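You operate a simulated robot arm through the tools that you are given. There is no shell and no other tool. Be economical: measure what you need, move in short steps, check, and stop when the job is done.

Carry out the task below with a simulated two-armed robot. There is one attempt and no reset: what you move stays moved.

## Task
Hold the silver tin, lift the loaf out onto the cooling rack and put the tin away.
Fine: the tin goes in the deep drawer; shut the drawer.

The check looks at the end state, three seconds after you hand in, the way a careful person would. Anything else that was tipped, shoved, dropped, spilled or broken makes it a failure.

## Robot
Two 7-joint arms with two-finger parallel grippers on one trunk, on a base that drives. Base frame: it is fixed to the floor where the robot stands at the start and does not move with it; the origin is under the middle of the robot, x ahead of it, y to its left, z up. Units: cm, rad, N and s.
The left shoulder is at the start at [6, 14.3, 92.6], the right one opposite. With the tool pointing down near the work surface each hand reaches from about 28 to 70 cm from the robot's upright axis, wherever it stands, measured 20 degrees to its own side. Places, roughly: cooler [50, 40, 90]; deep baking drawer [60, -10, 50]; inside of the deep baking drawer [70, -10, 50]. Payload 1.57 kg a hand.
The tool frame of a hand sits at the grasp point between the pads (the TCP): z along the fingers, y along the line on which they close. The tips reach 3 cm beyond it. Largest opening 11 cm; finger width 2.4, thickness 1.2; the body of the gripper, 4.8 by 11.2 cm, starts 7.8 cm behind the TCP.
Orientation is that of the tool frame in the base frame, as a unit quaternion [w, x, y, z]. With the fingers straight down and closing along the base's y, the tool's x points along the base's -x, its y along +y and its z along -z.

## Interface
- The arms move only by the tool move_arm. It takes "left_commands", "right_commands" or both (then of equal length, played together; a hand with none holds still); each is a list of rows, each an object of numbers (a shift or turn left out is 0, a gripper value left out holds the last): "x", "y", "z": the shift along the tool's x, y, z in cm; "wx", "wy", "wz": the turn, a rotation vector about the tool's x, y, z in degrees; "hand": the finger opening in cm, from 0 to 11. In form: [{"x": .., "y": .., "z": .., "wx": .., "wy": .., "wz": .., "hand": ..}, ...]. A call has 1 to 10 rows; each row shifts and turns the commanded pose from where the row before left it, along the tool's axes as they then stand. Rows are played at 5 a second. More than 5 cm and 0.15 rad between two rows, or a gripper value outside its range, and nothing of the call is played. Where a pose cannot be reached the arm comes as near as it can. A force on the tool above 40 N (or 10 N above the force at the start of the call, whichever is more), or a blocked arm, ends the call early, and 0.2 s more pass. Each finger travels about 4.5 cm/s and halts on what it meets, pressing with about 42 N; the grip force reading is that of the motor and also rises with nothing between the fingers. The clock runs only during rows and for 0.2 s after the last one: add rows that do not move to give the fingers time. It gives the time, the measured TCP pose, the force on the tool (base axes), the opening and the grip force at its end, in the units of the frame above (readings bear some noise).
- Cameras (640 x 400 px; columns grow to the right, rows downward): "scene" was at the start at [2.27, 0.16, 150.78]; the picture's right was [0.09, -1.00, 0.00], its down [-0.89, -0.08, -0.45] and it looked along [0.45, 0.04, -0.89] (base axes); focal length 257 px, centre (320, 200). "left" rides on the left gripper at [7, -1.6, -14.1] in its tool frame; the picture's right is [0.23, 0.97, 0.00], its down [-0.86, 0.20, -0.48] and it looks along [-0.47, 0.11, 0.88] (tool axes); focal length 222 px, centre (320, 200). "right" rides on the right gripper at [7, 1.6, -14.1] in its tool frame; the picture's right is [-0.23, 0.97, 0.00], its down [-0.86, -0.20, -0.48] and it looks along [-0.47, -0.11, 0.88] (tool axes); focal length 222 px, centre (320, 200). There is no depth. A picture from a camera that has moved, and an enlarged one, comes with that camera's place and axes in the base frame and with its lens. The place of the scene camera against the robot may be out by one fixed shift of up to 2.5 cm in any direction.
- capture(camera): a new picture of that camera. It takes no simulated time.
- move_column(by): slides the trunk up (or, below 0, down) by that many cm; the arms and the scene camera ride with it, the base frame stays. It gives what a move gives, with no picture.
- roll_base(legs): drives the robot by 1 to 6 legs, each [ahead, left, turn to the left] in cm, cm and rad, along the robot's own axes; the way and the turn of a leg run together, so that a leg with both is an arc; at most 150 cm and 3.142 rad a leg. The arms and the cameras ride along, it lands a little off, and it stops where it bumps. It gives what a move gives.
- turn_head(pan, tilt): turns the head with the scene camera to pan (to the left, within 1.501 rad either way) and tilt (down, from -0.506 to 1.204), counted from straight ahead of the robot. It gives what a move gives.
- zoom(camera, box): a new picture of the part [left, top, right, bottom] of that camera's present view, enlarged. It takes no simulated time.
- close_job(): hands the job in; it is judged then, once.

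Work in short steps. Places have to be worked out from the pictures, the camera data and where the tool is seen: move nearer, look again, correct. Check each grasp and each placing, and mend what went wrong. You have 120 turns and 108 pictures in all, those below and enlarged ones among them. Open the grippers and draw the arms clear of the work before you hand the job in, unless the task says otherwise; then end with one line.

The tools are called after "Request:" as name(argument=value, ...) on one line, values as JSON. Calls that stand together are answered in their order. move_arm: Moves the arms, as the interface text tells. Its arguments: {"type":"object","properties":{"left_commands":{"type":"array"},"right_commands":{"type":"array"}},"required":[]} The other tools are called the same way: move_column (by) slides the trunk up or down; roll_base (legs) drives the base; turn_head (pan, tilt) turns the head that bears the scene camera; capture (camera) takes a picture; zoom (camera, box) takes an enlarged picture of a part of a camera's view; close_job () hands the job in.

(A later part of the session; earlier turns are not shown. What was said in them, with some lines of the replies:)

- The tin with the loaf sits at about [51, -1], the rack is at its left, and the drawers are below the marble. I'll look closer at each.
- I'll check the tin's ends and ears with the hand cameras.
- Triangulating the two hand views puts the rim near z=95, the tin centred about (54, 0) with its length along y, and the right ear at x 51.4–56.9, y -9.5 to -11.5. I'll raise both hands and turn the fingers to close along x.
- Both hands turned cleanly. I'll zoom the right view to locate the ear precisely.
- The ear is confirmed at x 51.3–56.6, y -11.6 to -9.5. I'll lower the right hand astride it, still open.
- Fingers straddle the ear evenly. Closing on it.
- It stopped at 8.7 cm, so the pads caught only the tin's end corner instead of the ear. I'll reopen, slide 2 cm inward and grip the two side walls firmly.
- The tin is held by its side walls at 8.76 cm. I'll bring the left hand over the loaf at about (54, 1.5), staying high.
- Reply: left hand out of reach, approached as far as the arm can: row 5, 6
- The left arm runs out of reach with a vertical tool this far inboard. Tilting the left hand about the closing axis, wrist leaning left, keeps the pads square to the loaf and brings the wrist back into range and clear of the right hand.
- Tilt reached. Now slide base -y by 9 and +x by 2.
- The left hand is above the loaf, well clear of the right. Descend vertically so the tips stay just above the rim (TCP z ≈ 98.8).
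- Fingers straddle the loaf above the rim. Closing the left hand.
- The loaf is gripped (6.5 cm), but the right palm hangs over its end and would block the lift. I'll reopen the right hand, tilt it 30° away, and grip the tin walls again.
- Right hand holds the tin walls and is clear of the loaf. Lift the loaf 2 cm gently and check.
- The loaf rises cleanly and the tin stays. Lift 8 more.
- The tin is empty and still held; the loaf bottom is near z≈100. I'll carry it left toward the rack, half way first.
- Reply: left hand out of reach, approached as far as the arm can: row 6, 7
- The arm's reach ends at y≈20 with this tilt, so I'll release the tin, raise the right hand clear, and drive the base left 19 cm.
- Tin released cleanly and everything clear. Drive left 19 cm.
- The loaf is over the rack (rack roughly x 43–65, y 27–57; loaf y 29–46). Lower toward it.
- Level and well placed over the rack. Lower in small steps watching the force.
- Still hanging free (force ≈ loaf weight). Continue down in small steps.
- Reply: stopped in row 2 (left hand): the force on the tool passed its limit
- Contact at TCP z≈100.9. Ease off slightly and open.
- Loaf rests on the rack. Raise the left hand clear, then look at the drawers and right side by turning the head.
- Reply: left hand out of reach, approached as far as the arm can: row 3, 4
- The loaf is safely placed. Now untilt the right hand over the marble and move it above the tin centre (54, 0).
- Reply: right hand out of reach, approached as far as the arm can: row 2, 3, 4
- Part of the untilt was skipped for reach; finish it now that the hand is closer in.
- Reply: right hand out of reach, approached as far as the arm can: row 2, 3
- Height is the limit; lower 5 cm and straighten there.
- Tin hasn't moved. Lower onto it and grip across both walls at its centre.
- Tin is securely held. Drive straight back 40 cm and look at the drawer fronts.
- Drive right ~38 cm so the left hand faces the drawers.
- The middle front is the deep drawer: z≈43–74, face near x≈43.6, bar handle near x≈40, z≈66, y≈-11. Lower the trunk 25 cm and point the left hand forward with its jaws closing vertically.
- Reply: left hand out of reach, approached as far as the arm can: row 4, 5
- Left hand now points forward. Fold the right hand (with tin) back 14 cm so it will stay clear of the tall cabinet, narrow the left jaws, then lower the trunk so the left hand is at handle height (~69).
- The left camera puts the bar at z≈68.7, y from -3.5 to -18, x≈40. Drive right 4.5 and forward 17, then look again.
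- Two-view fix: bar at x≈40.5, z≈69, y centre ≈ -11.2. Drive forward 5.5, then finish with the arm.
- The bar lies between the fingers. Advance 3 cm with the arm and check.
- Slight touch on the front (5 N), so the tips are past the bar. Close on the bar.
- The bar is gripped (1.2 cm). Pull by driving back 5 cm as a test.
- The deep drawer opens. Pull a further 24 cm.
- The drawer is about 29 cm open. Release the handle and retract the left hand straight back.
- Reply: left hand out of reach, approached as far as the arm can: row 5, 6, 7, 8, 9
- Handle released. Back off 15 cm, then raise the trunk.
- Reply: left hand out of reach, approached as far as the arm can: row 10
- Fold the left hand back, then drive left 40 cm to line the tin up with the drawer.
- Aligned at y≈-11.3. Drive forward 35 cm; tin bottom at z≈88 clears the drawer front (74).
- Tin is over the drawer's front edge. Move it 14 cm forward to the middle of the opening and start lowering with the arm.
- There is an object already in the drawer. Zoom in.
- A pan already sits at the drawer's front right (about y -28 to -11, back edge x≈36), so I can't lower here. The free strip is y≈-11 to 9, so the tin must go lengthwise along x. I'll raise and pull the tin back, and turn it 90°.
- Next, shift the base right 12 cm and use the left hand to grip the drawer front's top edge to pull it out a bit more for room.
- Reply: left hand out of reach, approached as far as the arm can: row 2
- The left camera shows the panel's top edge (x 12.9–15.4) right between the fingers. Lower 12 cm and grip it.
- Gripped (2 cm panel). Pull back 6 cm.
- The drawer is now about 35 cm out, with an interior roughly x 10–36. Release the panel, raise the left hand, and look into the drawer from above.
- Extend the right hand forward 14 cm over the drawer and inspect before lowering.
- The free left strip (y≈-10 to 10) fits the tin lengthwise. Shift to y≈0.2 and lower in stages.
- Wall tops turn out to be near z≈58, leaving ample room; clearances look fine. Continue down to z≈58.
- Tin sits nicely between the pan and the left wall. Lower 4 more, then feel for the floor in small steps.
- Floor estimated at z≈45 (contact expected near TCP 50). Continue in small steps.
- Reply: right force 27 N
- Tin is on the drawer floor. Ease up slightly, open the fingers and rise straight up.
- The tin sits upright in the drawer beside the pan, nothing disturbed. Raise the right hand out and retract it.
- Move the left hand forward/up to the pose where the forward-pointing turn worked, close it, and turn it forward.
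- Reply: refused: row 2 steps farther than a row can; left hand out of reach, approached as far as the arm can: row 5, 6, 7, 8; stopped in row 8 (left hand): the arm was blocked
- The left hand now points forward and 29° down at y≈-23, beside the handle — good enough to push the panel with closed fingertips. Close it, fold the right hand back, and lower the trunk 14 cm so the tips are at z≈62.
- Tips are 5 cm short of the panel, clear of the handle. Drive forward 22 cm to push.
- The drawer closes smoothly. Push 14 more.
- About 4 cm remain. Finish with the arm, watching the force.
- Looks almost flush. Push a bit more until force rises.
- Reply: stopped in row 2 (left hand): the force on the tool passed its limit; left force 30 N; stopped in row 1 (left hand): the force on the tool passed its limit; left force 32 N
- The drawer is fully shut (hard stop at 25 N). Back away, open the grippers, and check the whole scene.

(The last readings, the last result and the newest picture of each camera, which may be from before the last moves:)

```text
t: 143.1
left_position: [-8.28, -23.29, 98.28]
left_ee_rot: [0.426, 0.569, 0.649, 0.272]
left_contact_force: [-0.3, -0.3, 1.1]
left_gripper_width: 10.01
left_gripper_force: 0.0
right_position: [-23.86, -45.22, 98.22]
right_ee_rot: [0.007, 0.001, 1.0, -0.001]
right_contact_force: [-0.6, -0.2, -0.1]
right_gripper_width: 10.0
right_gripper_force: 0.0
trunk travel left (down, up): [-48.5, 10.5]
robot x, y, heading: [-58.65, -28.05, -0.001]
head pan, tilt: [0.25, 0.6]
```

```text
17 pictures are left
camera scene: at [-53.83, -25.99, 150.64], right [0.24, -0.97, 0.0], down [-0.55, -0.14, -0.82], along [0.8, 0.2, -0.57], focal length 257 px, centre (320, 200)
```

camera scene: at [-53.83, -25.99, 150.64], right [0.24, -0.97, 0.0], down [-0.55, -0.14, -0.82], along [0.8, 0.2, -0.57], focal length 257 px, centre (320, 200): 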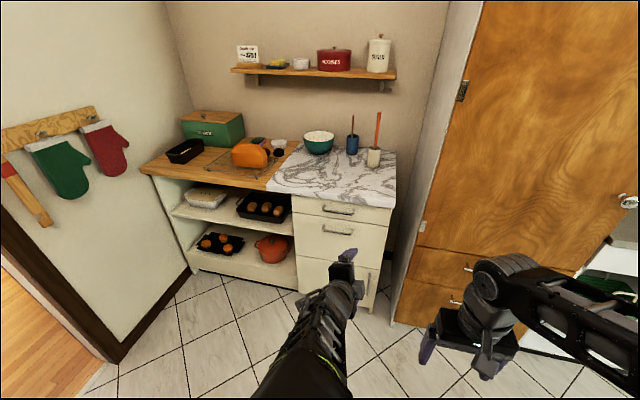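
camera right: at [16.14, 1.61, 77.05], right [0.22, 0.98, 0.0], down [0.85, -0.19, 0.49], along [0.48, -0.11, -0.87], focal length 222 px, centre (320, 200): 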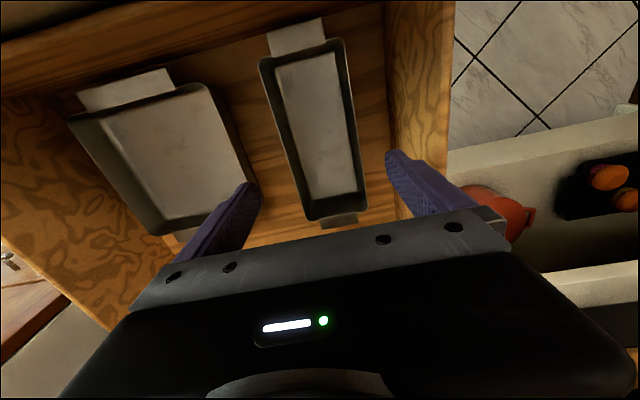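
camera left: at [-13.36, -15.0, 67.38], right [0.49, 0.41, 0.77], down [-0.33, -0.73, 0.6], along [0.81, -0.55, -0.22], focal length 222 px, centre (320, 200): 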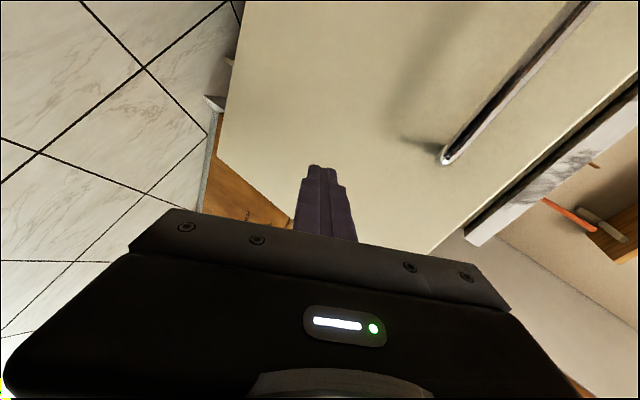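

Request:
zoom(camera="scene", box=[150, 90, 410, 250])

```text
2.46 times, centred on (280, 170) of scene
camera zoom: at [-53.83, -25.99, 150.64], right [0.24, -0.97, 0.0], down [-0.55, -0.14, -0.82], along [0.8, 0.2, -0.57], focal length 633 px, centre (418, 274)
```

zoom: 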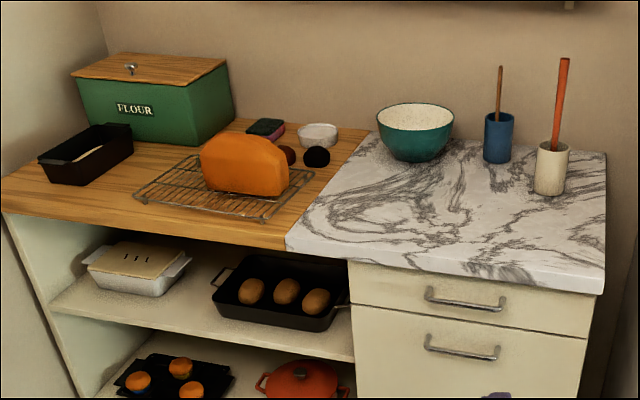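

The final view shows the loaf upright on the rack, the drawer shut, everything else where it was, and both open hands clear, so I'm handing the job in.

Request:
close_job()

```text
The job is handed in.
```

The loaf is on the cooling rack, the silver tin is in the deep drawer beside the pan already there, and the drawer is shut; nothing else looked disturbed in the last picture.
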